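You operate a simulated robot arm through the tools that you are given. There is no shell and no other tool. Be economical: measure what you need, move in short steps, check, and stop when the job is done.

The job below is to be done with a simulated robot arm. You get a single attempt, and the scene is never put back.

TASK
Take the blue bracket from the top of the side bench and leave it on the grey board.

It is judged by the outcome, as a careful person would: the job done as asked, and still so three seconds after it is handed in. It fails if anything else is knocked over, pushed out of place, dropped, spilled or broken.

THE ROBOT
A 7-joint arm with a two-finger parallel gripper, fixed in place. Base frame: the origin is at the foot of the arm, x ahead of it, y to its left, z up; the work surface is at about z = 0. Units: m, degrees, N and s.
With the tool pointing down near the work surface it reaches from about 0.22 to 0.58 m from the base axis. Its first joint turns from -66.0 to 66.0 degrees. Payload 2.5 kg.
Tool frame: the origin (TCP) lies between the finger pads and is the grasp point; the fingertips stand 0.023 m ahead of it; z points along the fingers, y is the line along which they close. The gripper opens to 0.094 m. The fingers are 0.038 m wide and 0.01 m thick; the gripper's body (0.054 by 0.096 m) begins 0.039 m behind the TCP.
Orientation is that of the tool frame in the base frame, as [roll, pitch, yaw] about the fixed x, y, z axes, in that order (R = Rz(yaw) Ry(pitch) Rx(roll)). With the fingers straight down and closing along the base's y, the tool's x points along the base's -x, its y along +y and its z along -z.

THE INTERFACE
- The arm moves only by the tool servo_tool. Its argument "series" is one flat list of numbers, 4 for each row, row after row: the shift along the base's x, y, z in m, then the turn about the base's z in degrees. In form: [dx, dy, dz, twist, dx, dy, dz, twist, ...]. A call has 1 to 8 rows; each row is the pose to reach, as a shift and turn from the pose commanded when the call began. "hand" is the finger opening in m, from 0 to 0.094, set as the call begins (left out, the last holds). Each row takes 0.2 s and may step no farther than 0.05 m and 8.6 degrees from the row before; otherwise, or with a gripper value out of range, the whole call is refused. Where a pose cannot be reached the arm comes as near as it can. A force on the tool above 40 N (or 10 N above the force at the start of the call, whichever is more), or a blocked arm, ends the call early, and 0.2 s more pass. Each finger travels about 0.108 m/s and halts on what it meets, pressing with about 44 N; the grip force reading is that of the motor and also rises with nothing between the fingers. The clock runs only during rows and for 0.2 s after the last one: add rows that repeat a pose to give the fingers time. The reply holds the time, the measured pose of the TCP, the force on the tool along the base axes, the opening and the grip force, in the units named above and with some noise, and new pictures: "pictures" is both (left out), scene, wrist or none.
- Cameras (640 x 400 px; columns grow to the right, rows downward): "scene" is fixed at [0.1127, -0.4038, 0.5414]; the picture's right is [0.86, -0.51, 0.00], its down [-0.30, -0.51, -0.80] and it looks along [0.41, 0.69, -0.60] (base axes); focal length 309 px, centre (320, 200). "wrist" rides on the gripper at [0.086, 0.016, -0.074] in the tool frame; the picture's right is [-0.18, 0.98, 0.00], its down [-0.58, -0.11, -0.81] and it looks along [-0.79, -0.15, 0.59] (tool axes); focal length 243 px, centre (320, 200). There is no depth. A picture from a camera that has moved, and an enlarged one, comes with that camera's place and axes in the base frame and with its lens.
- zoom(camera, box): a new picture of the part [left, top, right, bottom] of that camera's present view, enlarged. No time passes.
- hand_in(): hands the job in; it is judged then, once.

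Work in short steps. Places have to be worked out from the pictures, the camera data and where the tool is seen: move nearer, look again, correct. Check each grasp and each placing, and mend what went wrong. You have 90 turns and 170 pictures in all, those below and enlarged ones among them. Open the gripper and draw the arm clear of the work before you hand the job in, unless the task says otherwise; then end with one line.

The tools are called after "Call:" by a JSON object that holds its "fn" and its "kwargs". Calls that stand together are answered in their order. servo_tool: Moves the arm, as the interface text tells. Its arguments: {"type":"object","properties":{"series":{"type":"array","items":{"type":"number"}},"hand":{"type":"number"},"pictures":{"type":"string","enum":["both","scene","wrist","none"]}},"required":["series"]} The other tools are called the same way: zoom (camera, box) takes an enlarged picture of a part of a camera's view; hand_in () hands the job in.

At the start:

```text
time: 0.0
position: [0.3187, 0.0134, 0.2485]
ee_rot: [180.0, 0.0, -179.9]
wrist_force: [0.2, -0.8, 0.1]
gripper_width: 0.0942
gripper_force: 0.1
```

scene: 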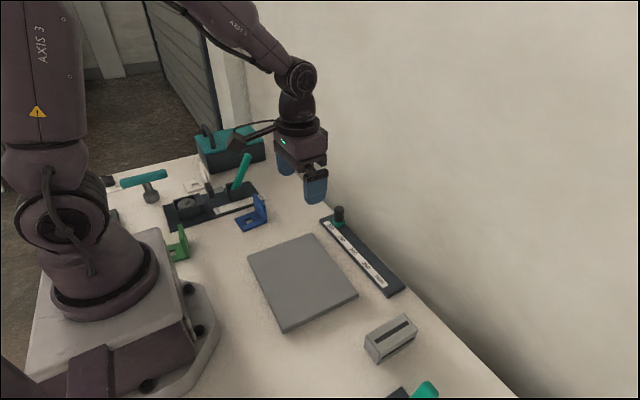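
wrist: 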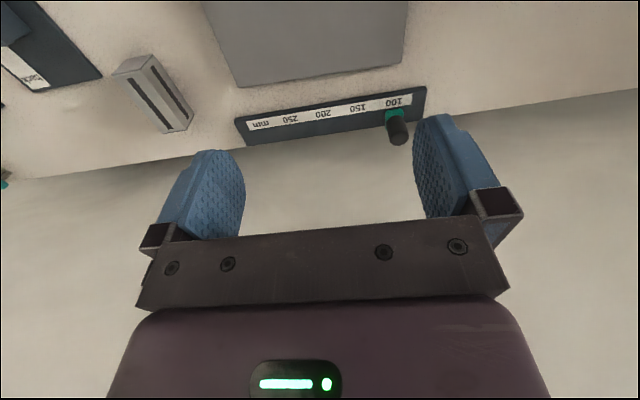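

The blue bracket seems to stand near (0.27, 0.22), with the grey board near (0.30, 0.0). I'll enlarge both areas.

Call:
{"fn": "zoom", "kwargs": {"camera": "scene", "box": [150, 110, 310, 270]}}

Call:
{"fn": "zoom", "kwargs": {"camera": "scene", "box": [220, 180, 300, 240]}}

```text
2.50 times, centred on (230, 190) of scene
camera zoom: at [0.1127, -0.4038, 0.5414], right [0.86, -0.51, 0.0], down [-0.3, -0.51, -0.8], along [0.41, 0.69, -0.6], focal length 773 px, centre (545, 225)
```

zoom: 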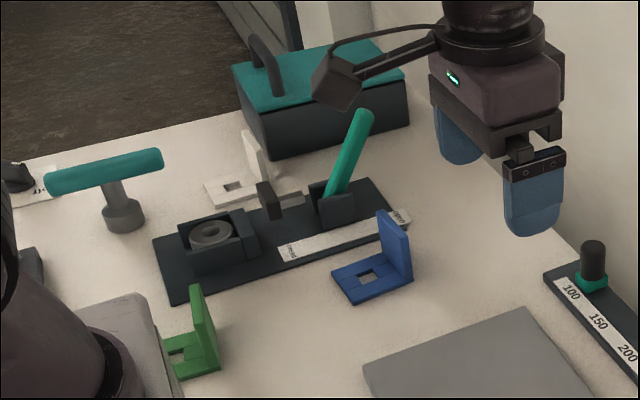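

```text
6.67 times, centred on (260, 210) of scene
camera zoom: at [0.1127, -0.4038, 0.5414], right [0.86, -0.51, 0.0], down [-0.3, -0.51, -0.8], along [0.41, 0.69, -0.6], focal length 2061 px, centre (720, 133)
```

zoom: 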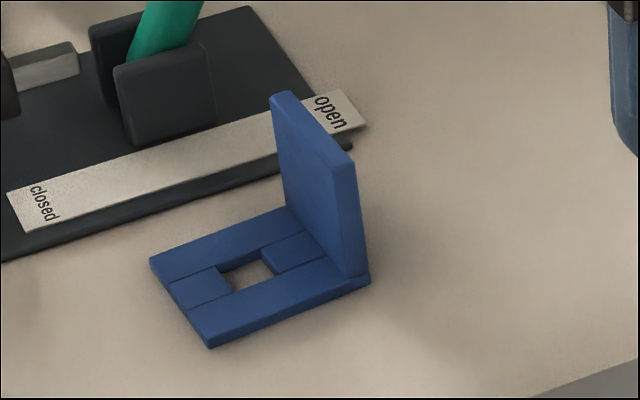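

The bracket's base spans about x 0.24–0.31, y 0.20–0.26. Its upright plate (about 0.06 m high) is at x≈0.31, yawed a few degrees. I'll turn the tool about +90° so it pinches the thin upright along x, while moving towards the bracket and staying high.

Call:
{"fn": "servo_tool", "kwargs": {"series": [0, 0.015, 0, 8.5, 0, 0.03, 0, 17, 0, 0.045, 0, 25.5, 0, 0.06, 0, 34, 0, 0.075, 0, 42.5, 0, 0.09, 0, 51, 0, 0.105, 0, 59.5, 0, 0.12, 0, 68], "hand": 0.094}}

```text
time: 1.8
position: [0.3203, 0.1349, 0.2474]
ee_rot: [180.0, 0.1, -111.8]
wrist_force: [-0.3, 0.1, -0.1]
gripper_width: 0.094
gripper_force: 0.0
camera wrist: at [0.2724, 0.0603, 0.3231], right [-0.84, 0.54, 0.0], down [0.32, 0.5, 0.81], along [0.43, 0.68, -0.59], focal length 243 px, centre (320, 200)
```

scene: 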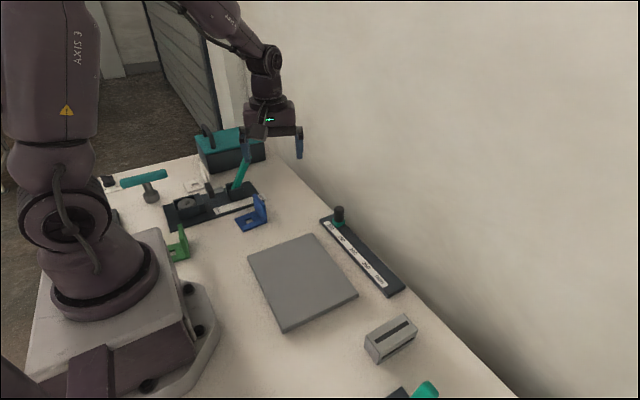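
wrist: 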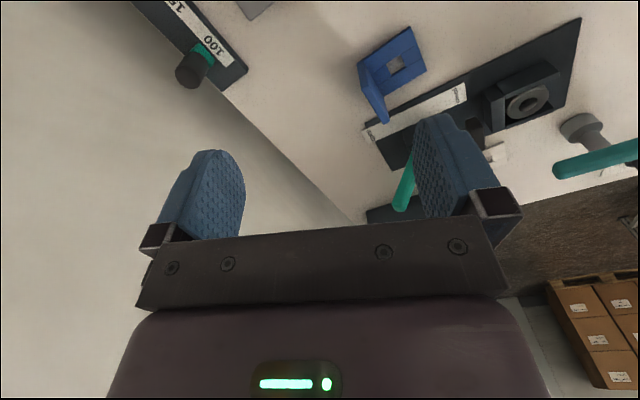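

Rotation works. I'll finish turning to about 93° and move partway over the bracket.

Call:
{"fn": "servo_tool", "kwargs": {"series": [-0.003, 0.02, 0, 8.5, -0.006, 0.04, -0.02, 17, -0.01, 0.06, -0.04, 25]}}

```text
time: 2.6
position: [0.3088, 0.194, 0.2082]
ee_rot: [-179.9, 0.0, -86.9]
wrist_force: [0.8, -0.4, 0.0]
gripper_width: 0.0938
gripper_force: 0.0
camera wrist: at [0.2977, 0.107, 0.2829], right [-0.99, 0.13, 0.0], down [0.08, 0.59, 0.81], along [0.11, 0.8, -0.59], focal length 243 px, centre (320, 200)
```

scene: 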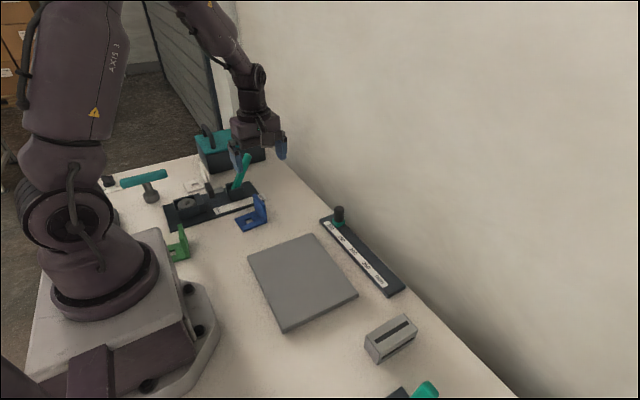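
wrist: 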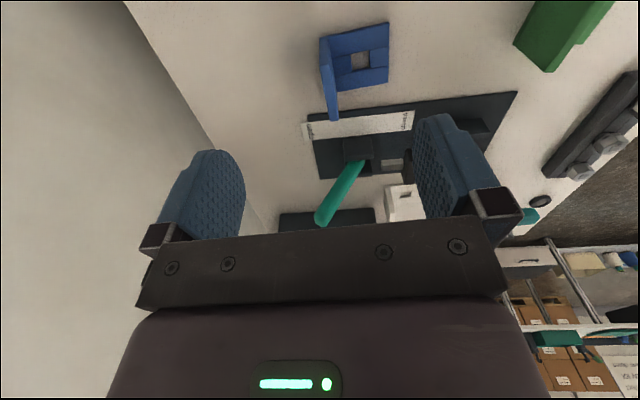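

I'll enlarge the wrist view to fix the upright plate's position and yaw.

Call:
{"fn": "zoom", "kwargs": {"camera": "wrist", "box": [280, 0, 440, 130]}}

```text
3.08 times, centred on (360, 65) of wrist
camera zoom: at [0.2977, 0.107, 0.2829], right [-0.99, 0.13, 0.0], down [0.08, 0.59, 0.81], along [0.11, 0.8, -0.59], focal length 746 px, centre (197, 615)
```

zoom: 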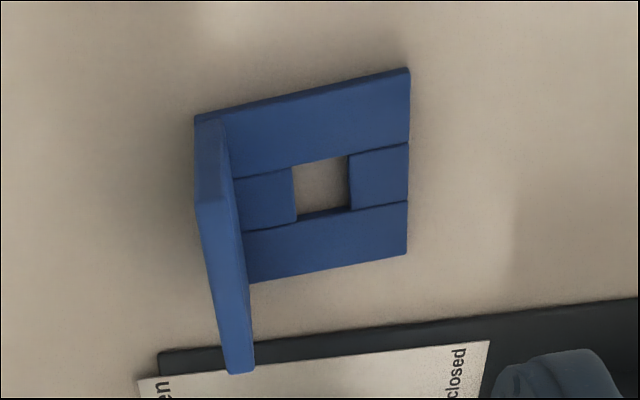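

The plate's top edge runs from (0.307, 0.209) to (0.305, 0.266), so its centre is about (0.306, 0.237) and its yaw matches the tool. I'll move above it and descend until the tips are just above the plate.

Call:
{"fn": "servo_tool", "kwargs": {"series": [-0.001, 0.02, 0, 0, -0.002, 0.042, -0.03, 0, -0.002, 0.042, -0.07, 0, -0.002, 0.042, -0.108, 0]}}

```text
time: 3.6
position: [0.3065, 0.2367, 0.0994]
ee_rot: [-180.0, 0.1, -87.0]
wrist_force: [0.7, 0.0, -0.9]
gripper_width: 0.0938
gripper_force: 0.1
camera wrist: at [0.295, 0.1491, 0.1747], right [-0.99, 0.13, 0.0], down [0.08, 0.59, 0.81], along [0.11, 0.8, -0.59], focal length 243 px, centre (320, 200)
```

scene: 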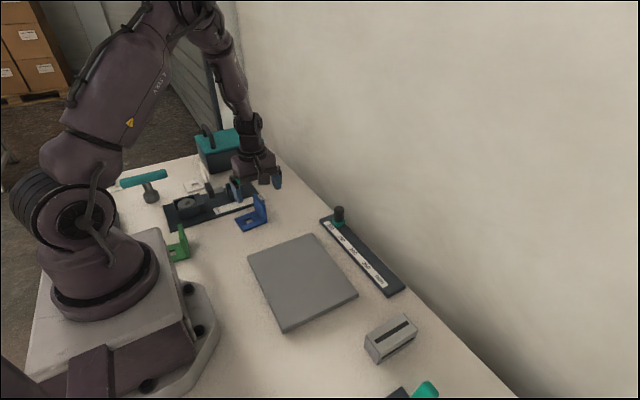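
wrist: 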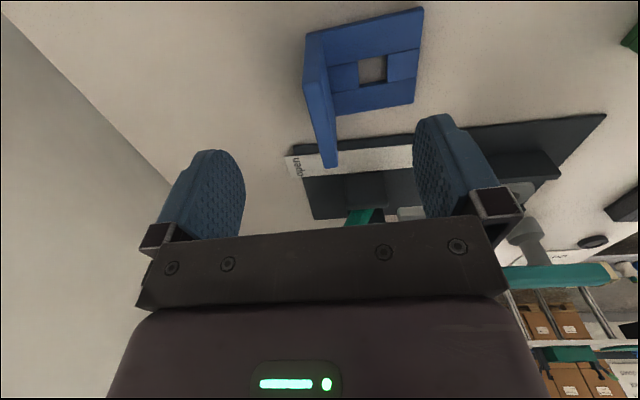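

The plate is centred between the fingers, and the lever tip (about y 0.35) is well clear. I'll descend to TCP z≈0.045.

Call:
{"fn": "servo_tool", "kwargs": {"series": [-0.001, 0, -0.02, 0, -0.001, 0, -0.04, 0, -0.001, 0, -0.054, 0, -0.001, 0, -0.054, 0]}}

Call:
{"fn": "zoom", "kwargs": {"camera": "scene", "box": [200, 140, 310, 240]}}

```text
time: 4.6
position: [0.305, 0.2358, 0.0456]
ee_rot: [-180.0, 0.0, -87.0]
wrist_force: [-0.3, 0.1, 0.0]
gripper_width: 0.0942
gripper_force: 0.0
camera wrist: at [0.2942, 0.1489, 0.1212], right [-0.99, 0.13, 0.0], down [0.08, 0.59, 0.81], along [0.11, 0.8, -0.59], focal length 243 px, centre (320, 200)
```

scene: 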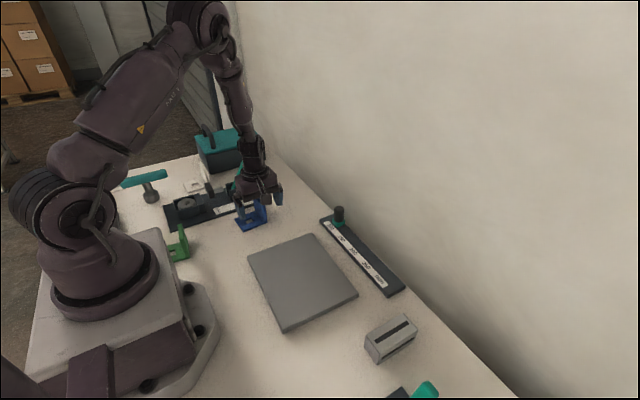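
wrist: 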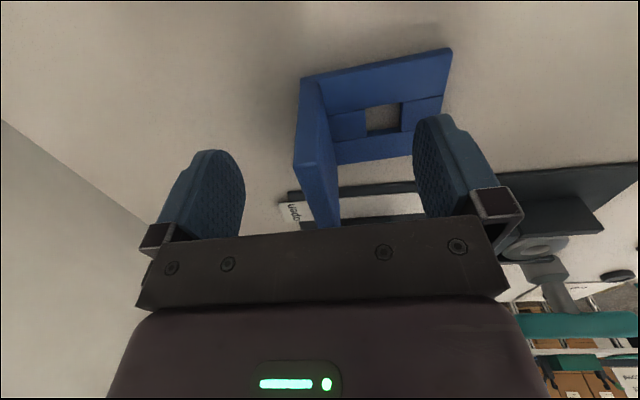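

```text
4.00 times, centred on (255, 190) of scene
camera zoom: at [0.1127, -0.4038, 0.5414], right [0.86, -0.51, 0.0], down [-0.3, -0.51, -0.8], along [0.41, 0.69, -0.6], focal length 1237 px, centre (580, 240)
```

zoom: 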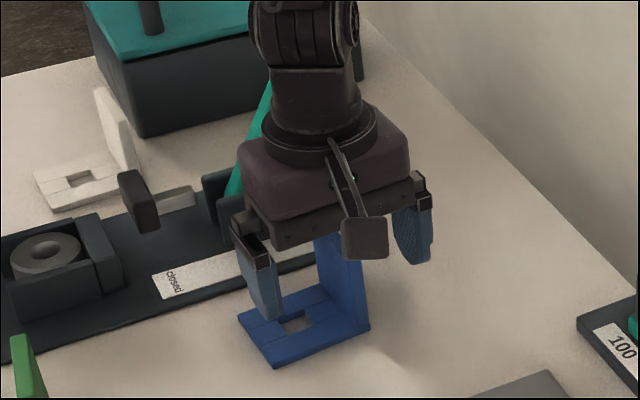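

The plate is between the fingers and there is no contact force. Closing now.

Call:
{"fn": "servo_tool", "kwargs": {"series": [0, 0, 0, 0, 0, 0, 0, 0, 0, 0, 0, 0, 0, 0, 0, 0], "hand": 0}}

```text
time: 5.6
position: [0.3049, 0.2371, 0.0453]
ee_rot: [180.0, 0.0, -87.0]
wrist_force: [-0.4, 1.5, -0.2]
gripper_width: 0.0098
gripper_force: 44.4
camera wrist: at [0.2941, 0.149, 0.1213], right [-0.99, 0.13, 0.0], down [0.08, 0.59, 0.81], along [0.11, 0.8, -0.59], focal length 243 px, centre (320, 200)
```

scene: 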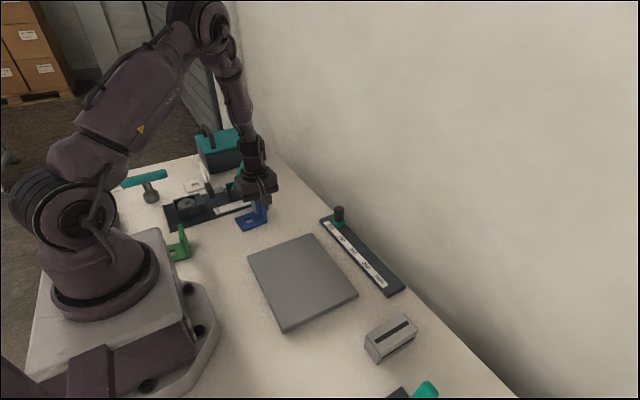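
wrist: 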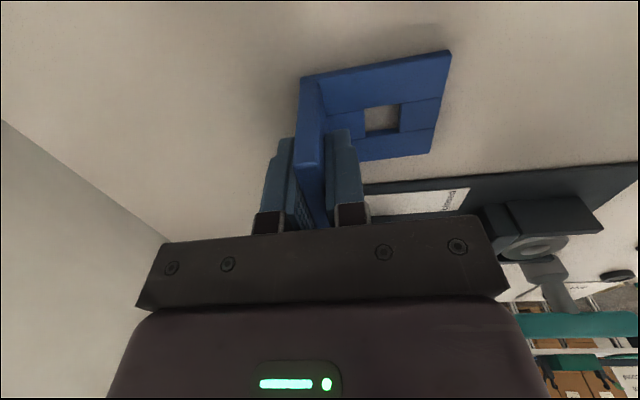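

The plate is held (opening 0.0098 m). I'll lift straight up and enlarge the board to get its corners and thickness.

Call:
{"fn": "servo_tool", "kwargs": {"series": [0, 0, 0.02, 0, 0, 0, 0.05, 0, 0, 0, 0.08, 0, 0, 0, 0.1, 0]}}

Call:
{"fn": "zoom", "kwargs": {"camera": "scene", "box": [230, 220, 370, 340]}}

```text
time: 6.6
position: [0.3067, 0.2358, 0.146]
ee_rot: [179.9, 0.0, -87.0]
wrist_force: [1.6, 0.7, -1.7]
gripper_width: 0.0098
gripper_force: 44.5
camera wrist: at [0.2952, 0.1484, 0.2209], right [-0.99, 0.13, 0.0], down [0.08, 0.59, 0.81], along [0.11, 0.8, -0.59], focal length 243 px, centre (320, 200)
```

scene: 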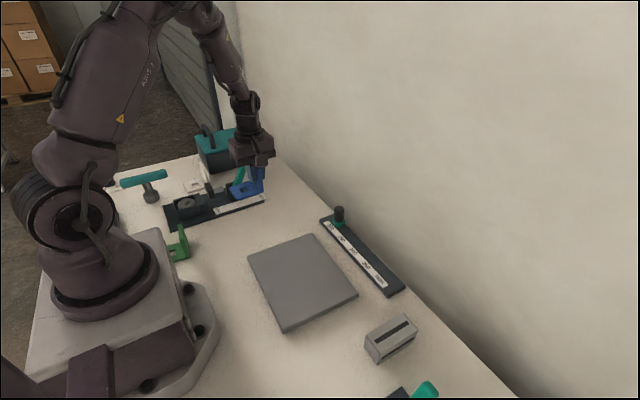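
wrist: 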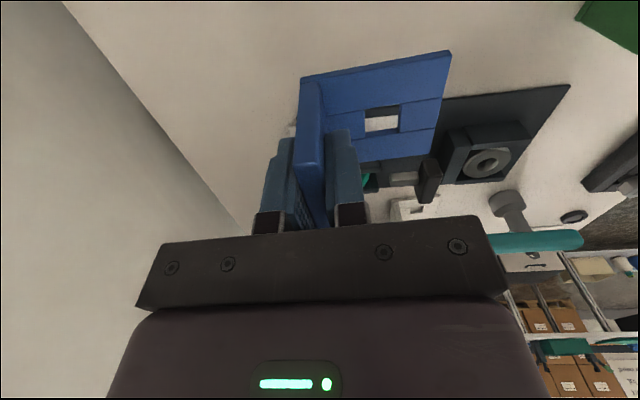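

```text
3.33 times, centred on (300, 280) of scene
camera zoom: at [0.1127, -0.4038, 0.5414], right [0.86, -0.51, 0.0], down [-0.3, -0.51, -0.8], along [0.41, 0.69, -0.6], focal length 1031 px, centre (387, -67)
```

zoom: 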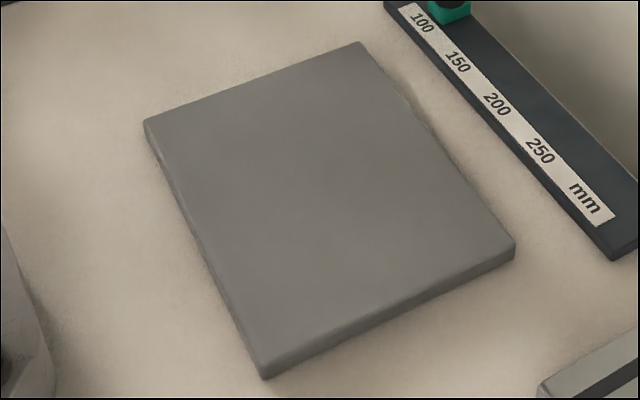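

The bracket is held level. The board spans x 0.22–0.385, y −0.10–0.10, about 0.01 m thick. I'll carry the bracket so its base centres at about (0.30, 0).

Call:
{"fn": "servo_tool", "kwargs": {"series": [0.004, -0.035, 0, 0, 0.01, -0.075, 0, 0, 0.016, -0.115, 0, 0, 0.022, -0.155, 0, 0, 0.028, -0.195, 0, 0, 0.028, -0.225, -0.02, 0, 0.028, -0.236, -0.05, 0, 0.028, -0.236, -0.07, 0]}}

Call:
{"fn": "zoom", "kwargs": {"camera": "scene", "box": [230, 180, 390, 340]}}

```text
time: 8.4
position: [0.3344, -0.0004, 0.0758]
ee_rot: [179.9, 0.0, -87.1]
wrist_force: [0.7, 0.1, -1.7]
gripper_width: 0.0098
gripper_force: 44.3
camera wrist: at [0.3227, -0.0882, 0.1507], right [-0.99, 0.13, 0.0], down [0.08, 0.59, 0.81], along [0.11, 0.8, -0.59], focal length 243 px, centre (320, 200)
```

scene: 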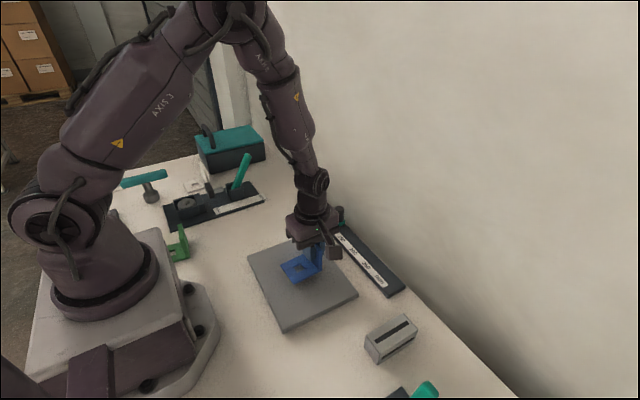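
wrist: 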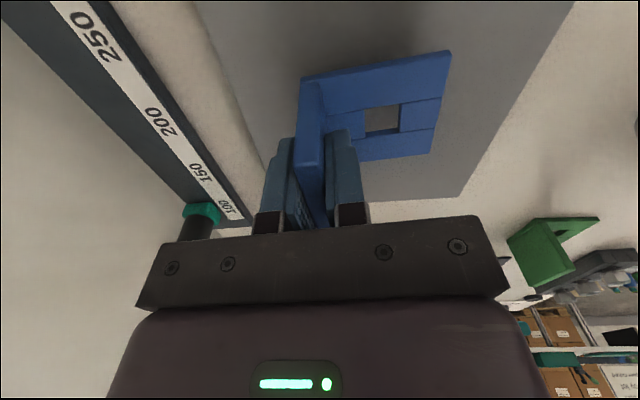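

```text
2.50 times, centred on (310, 260) of scene
camera zoom: at [0.1127, -0.4038, 0.5414], right [0.86, -0.51, 0.0], down [-0.3, -0.51, -0.8], along [0.41, 0.69, -0.6], focal length 773 px, centre (345, 50)
```

zoom: 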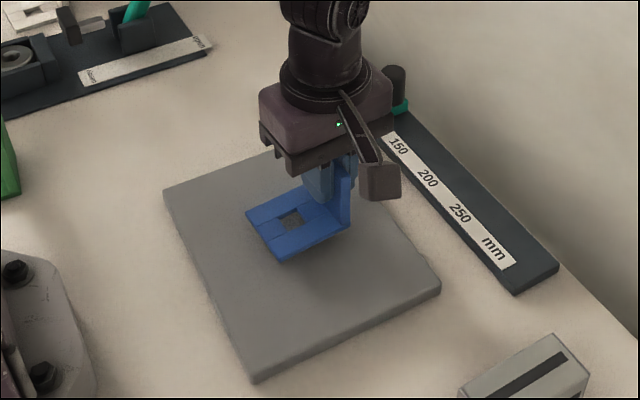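

The bracket hovers well inside the board, about 0.02 m above it. I'll lower it in small steps and watch the force.

Call:
{"fn": "servo_tool", "kwargs": {"series": [0, 0, -0.008, 0, 0, 0, -0.014, 0, 0, 0, -0.017, 0, 0, 0, -0.019, 0, 0, 0, -0.019, 0]}}

Call:
{"fn": "zoom", "kwargs": {"camera": "scene", "box": [260, 210, 360, 310]}}

```text
time: 9.2
position: [0.3347, 0.0005, 0.061]
ee_rot: [180.0, -0.1, -87.1]
wrist_force: [-2.0, 0.5, 5.7]
gripper_width: 0.0098
gripper_force: 43.8
stopped in row 3: the force on the tool passed its limit (the readings are from after the stop); the commanded pose is now the measured one
camera wrist: at [0.3228, -0.0869, 0.137], right [-0.99, 0.13, 0.0], down [0.08, 0.59, 0.81], along [0.11, 0.8, -0.59], focal length 243 px, centre (320, 200)
```

scene: 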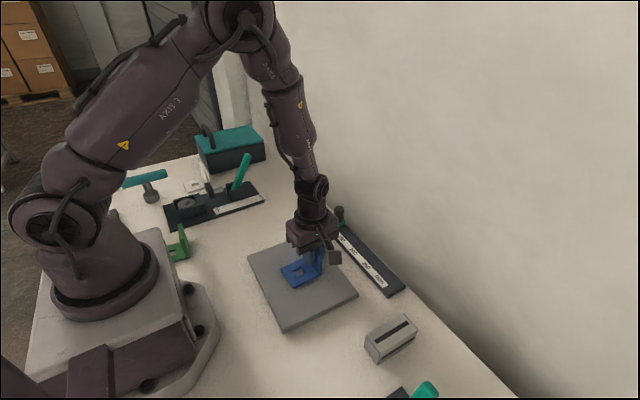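
wrist: 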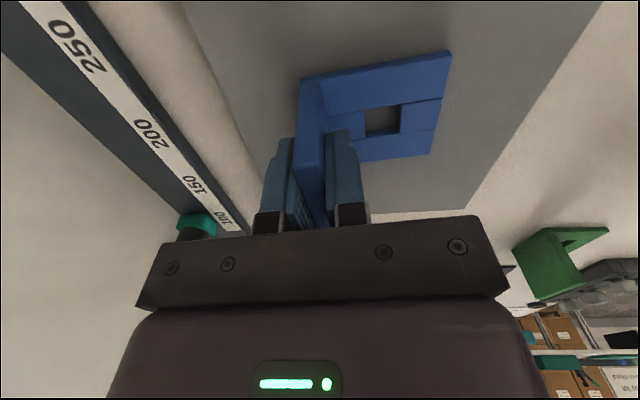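

```text
4.00 times, centred on (310, 260) of scene
camera zoom: at [0.1127, -0.4038, 0.5414], right [0.86, -0.51, 0.0], down [-0.3, -0.51, -0.8], along [0.41, 0.69, -0.6], focal length 1237 px, centre (360, -40)
```

zoom: 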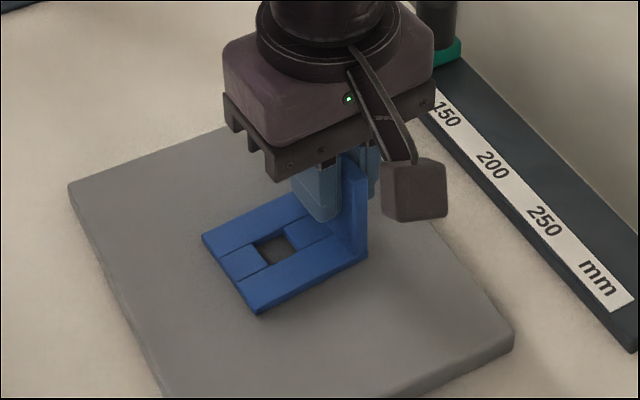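

Contact came at TCP z≈0.061, so the board is about 0.015 m thick and the bracket sits flat on it. I'll release with a moderate opening.

Call:
{"fn": "servo_tool", "kwargs": {"series": [0, 0, 0, 0, 0, 0, 0, 0, 0, 0, 0, 0], "hand": 0.05}}

```text
time: 10.0
position: [0.3344, 0.0001, 0.0623]
ee_rot: [-179.9, -0.1, -87.1]
wrist_force: [-0.6, 0.4, -0.2]
gripper_width: 0.0498
gripper_force: 0.1
camera wrist: at [0.3229, -0.0869, 0.1368], right [-0.99, 0.13, 0.0], down [0.08, 0.59, 0.81], along [0.11, 0.8, -0.59], focal length 243 px, centre (320, 200)
```

scene: 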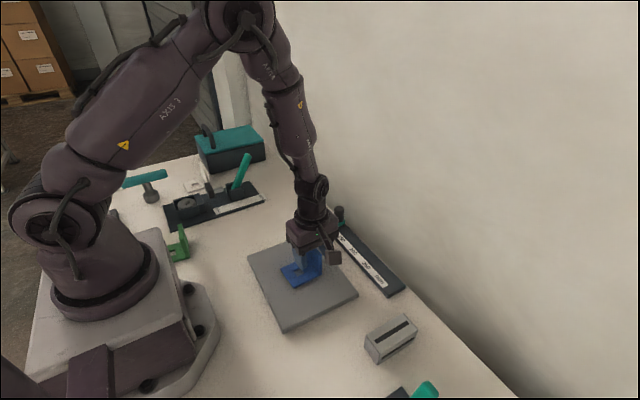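
wrist: 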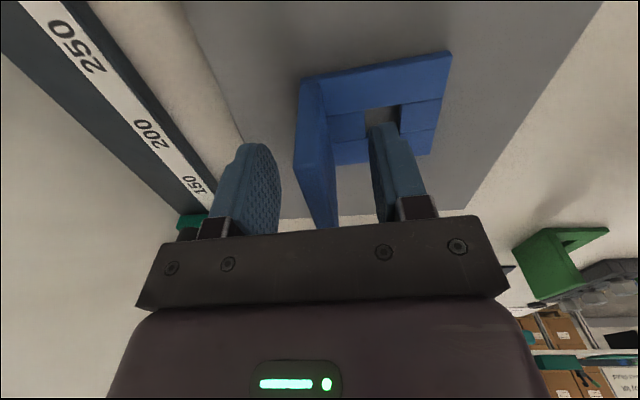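

The bracket is released and standing, with both fingers clear of it. I'll raise the arm straight up.

Call:
{"fn": "servo_tool", "kwargs": {"series": [0, 0, 0.03, 0, 0, 0, 0.07, 0, 0, 0, 0.11, 0, 0, 0, 0.15, 0, 0, 0, 0.19, 0, 0, 0, 0.19, 0]}}

Call:
{"fn": "zoom", "kwargs": {"camera": "scene", "box": [230, 200, 390, 340]}}

```text
time: 11.4
position: [0.3333, 0.0003, 0.2523]
ee_rot: [180.0, -0.1, -86.9]
wrist_force: [0.8, 0.2, 0.5]
gripper_width: 0.0498
gripper_force: 0.0
camera wrist: at [0.3227, -0.0872, 0.327], right [-0.99, 0.13, 0.0], down [0.08, 0.59, 0.81], along [0.11, 0.8, -0.59], focal length 243 px, centre (320, 200)
```

scene: 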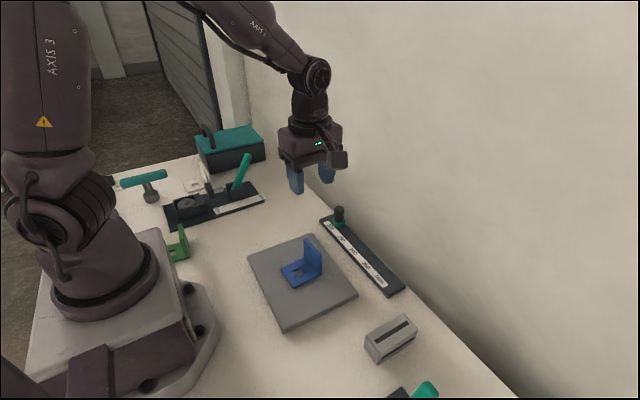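
wrist: 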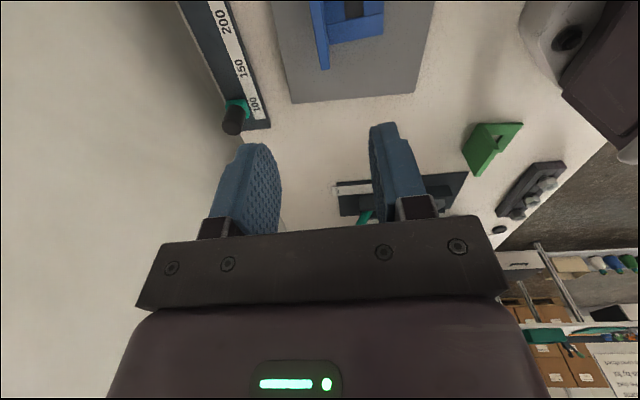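

```text
2.86 times, centred on (310, 270) of scene
camera zoom: at [0.1127, -0.4038, 0.5414], right [0.86, -0.51, 0.0], down [-0.3, -0.51, -0.8], along [0.41, 0.69, -0.6], focal length 883 px, centre (349, 0)
```

zoom: 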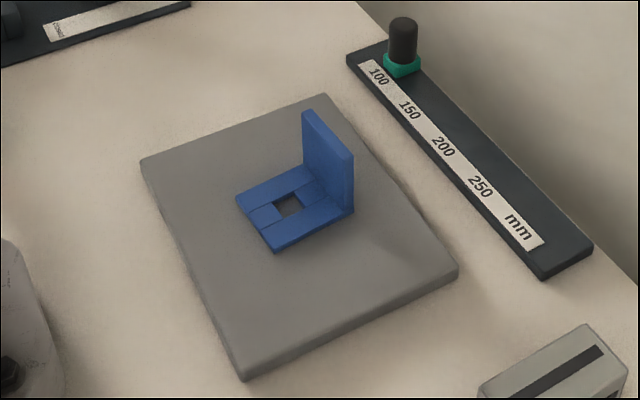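

The bracket stands upright in the middle of the board and nothing else has moved. Before handing in, I'll turn the tool high up to check that the unseen right side doesn't hold another blue bracket.

Call:
{"fn": "servo_tool", "kwargs": {"series": [0, 0, 0.01, -8.5, 0, 0, 0.01, -17, 0, 0, 0.01, -25.5, 0, 0, 0.01, -34, 0, 0, 0.01, -42.5, 0, 0, 0.01, -51, 0, 0, 0.01, -59.5, 0, 0, 0.01, -68], "pictures": "none"}}

Call:
{"fn": "servo_tool", "kwargs": {"series": [0, 0, 0, -8.5, 0, 0, 0, -17, 0, 0, 0, -25.5, 0, 0, 0, -34, 0, 0, 0, -42.5, 0, 0, 0, -51, 0, 0, 0, -59.5, 0, 0, 0, -68]}}

```text
time: 13.2
position: [0.3335, -0.0005, 0.2616]
ee_rot: [-180.0, -0.1, -155.1]
wrist_force: [-0.3, -1.0, 0.9]
gripper_width: 0.05
gripper_force: 0.1
```

```text
time: 15.0
position: [0.3339, -0.0009, 0.2609]
ee_rot: [-179.9, 0.0, 136.9]
wrist_force: [0.3, -0.3, 1.1]
gripper_width: 0.05
gripper_force: 0.0
camera wrist: at [0.2824, 0.0711, 0.3368], right [0.81, 0.59, 0.0], down [0.35, -0.48, 0.81], along [0.48, -0.65, -0.59], focal length 243 px, centre (320, 200)
```

scene: 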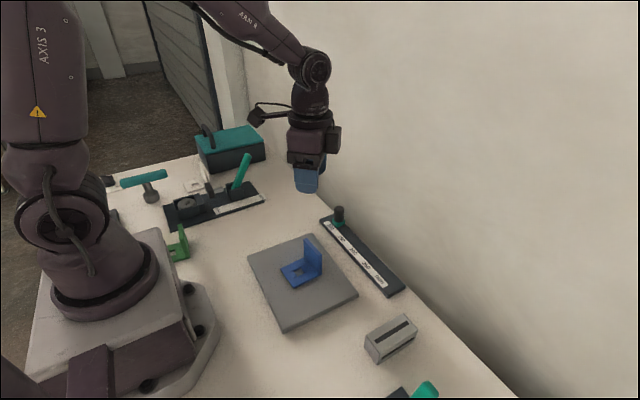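
wrist: 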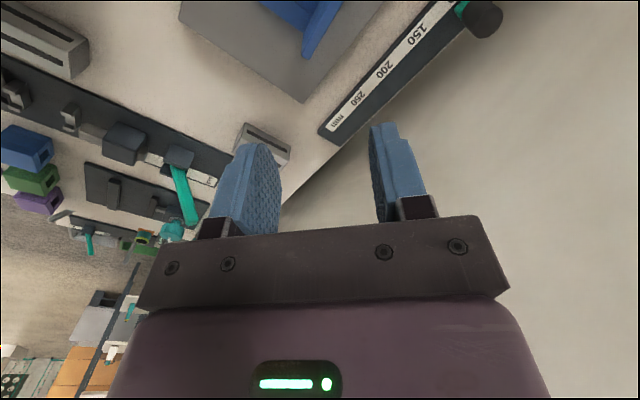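

The right side holds only fixtures and coloured blocks or bins, with no other bracket. The bracket rests on the board and the arm is clear, so I'll hand in.

Call:
{"fn": "hand_in", "kwargs": {}}

```text
The job is handed in.
```

The blue bracket is now standing upright near the middle of the grey board, the arm is drawn clear, and nothing else was moved.
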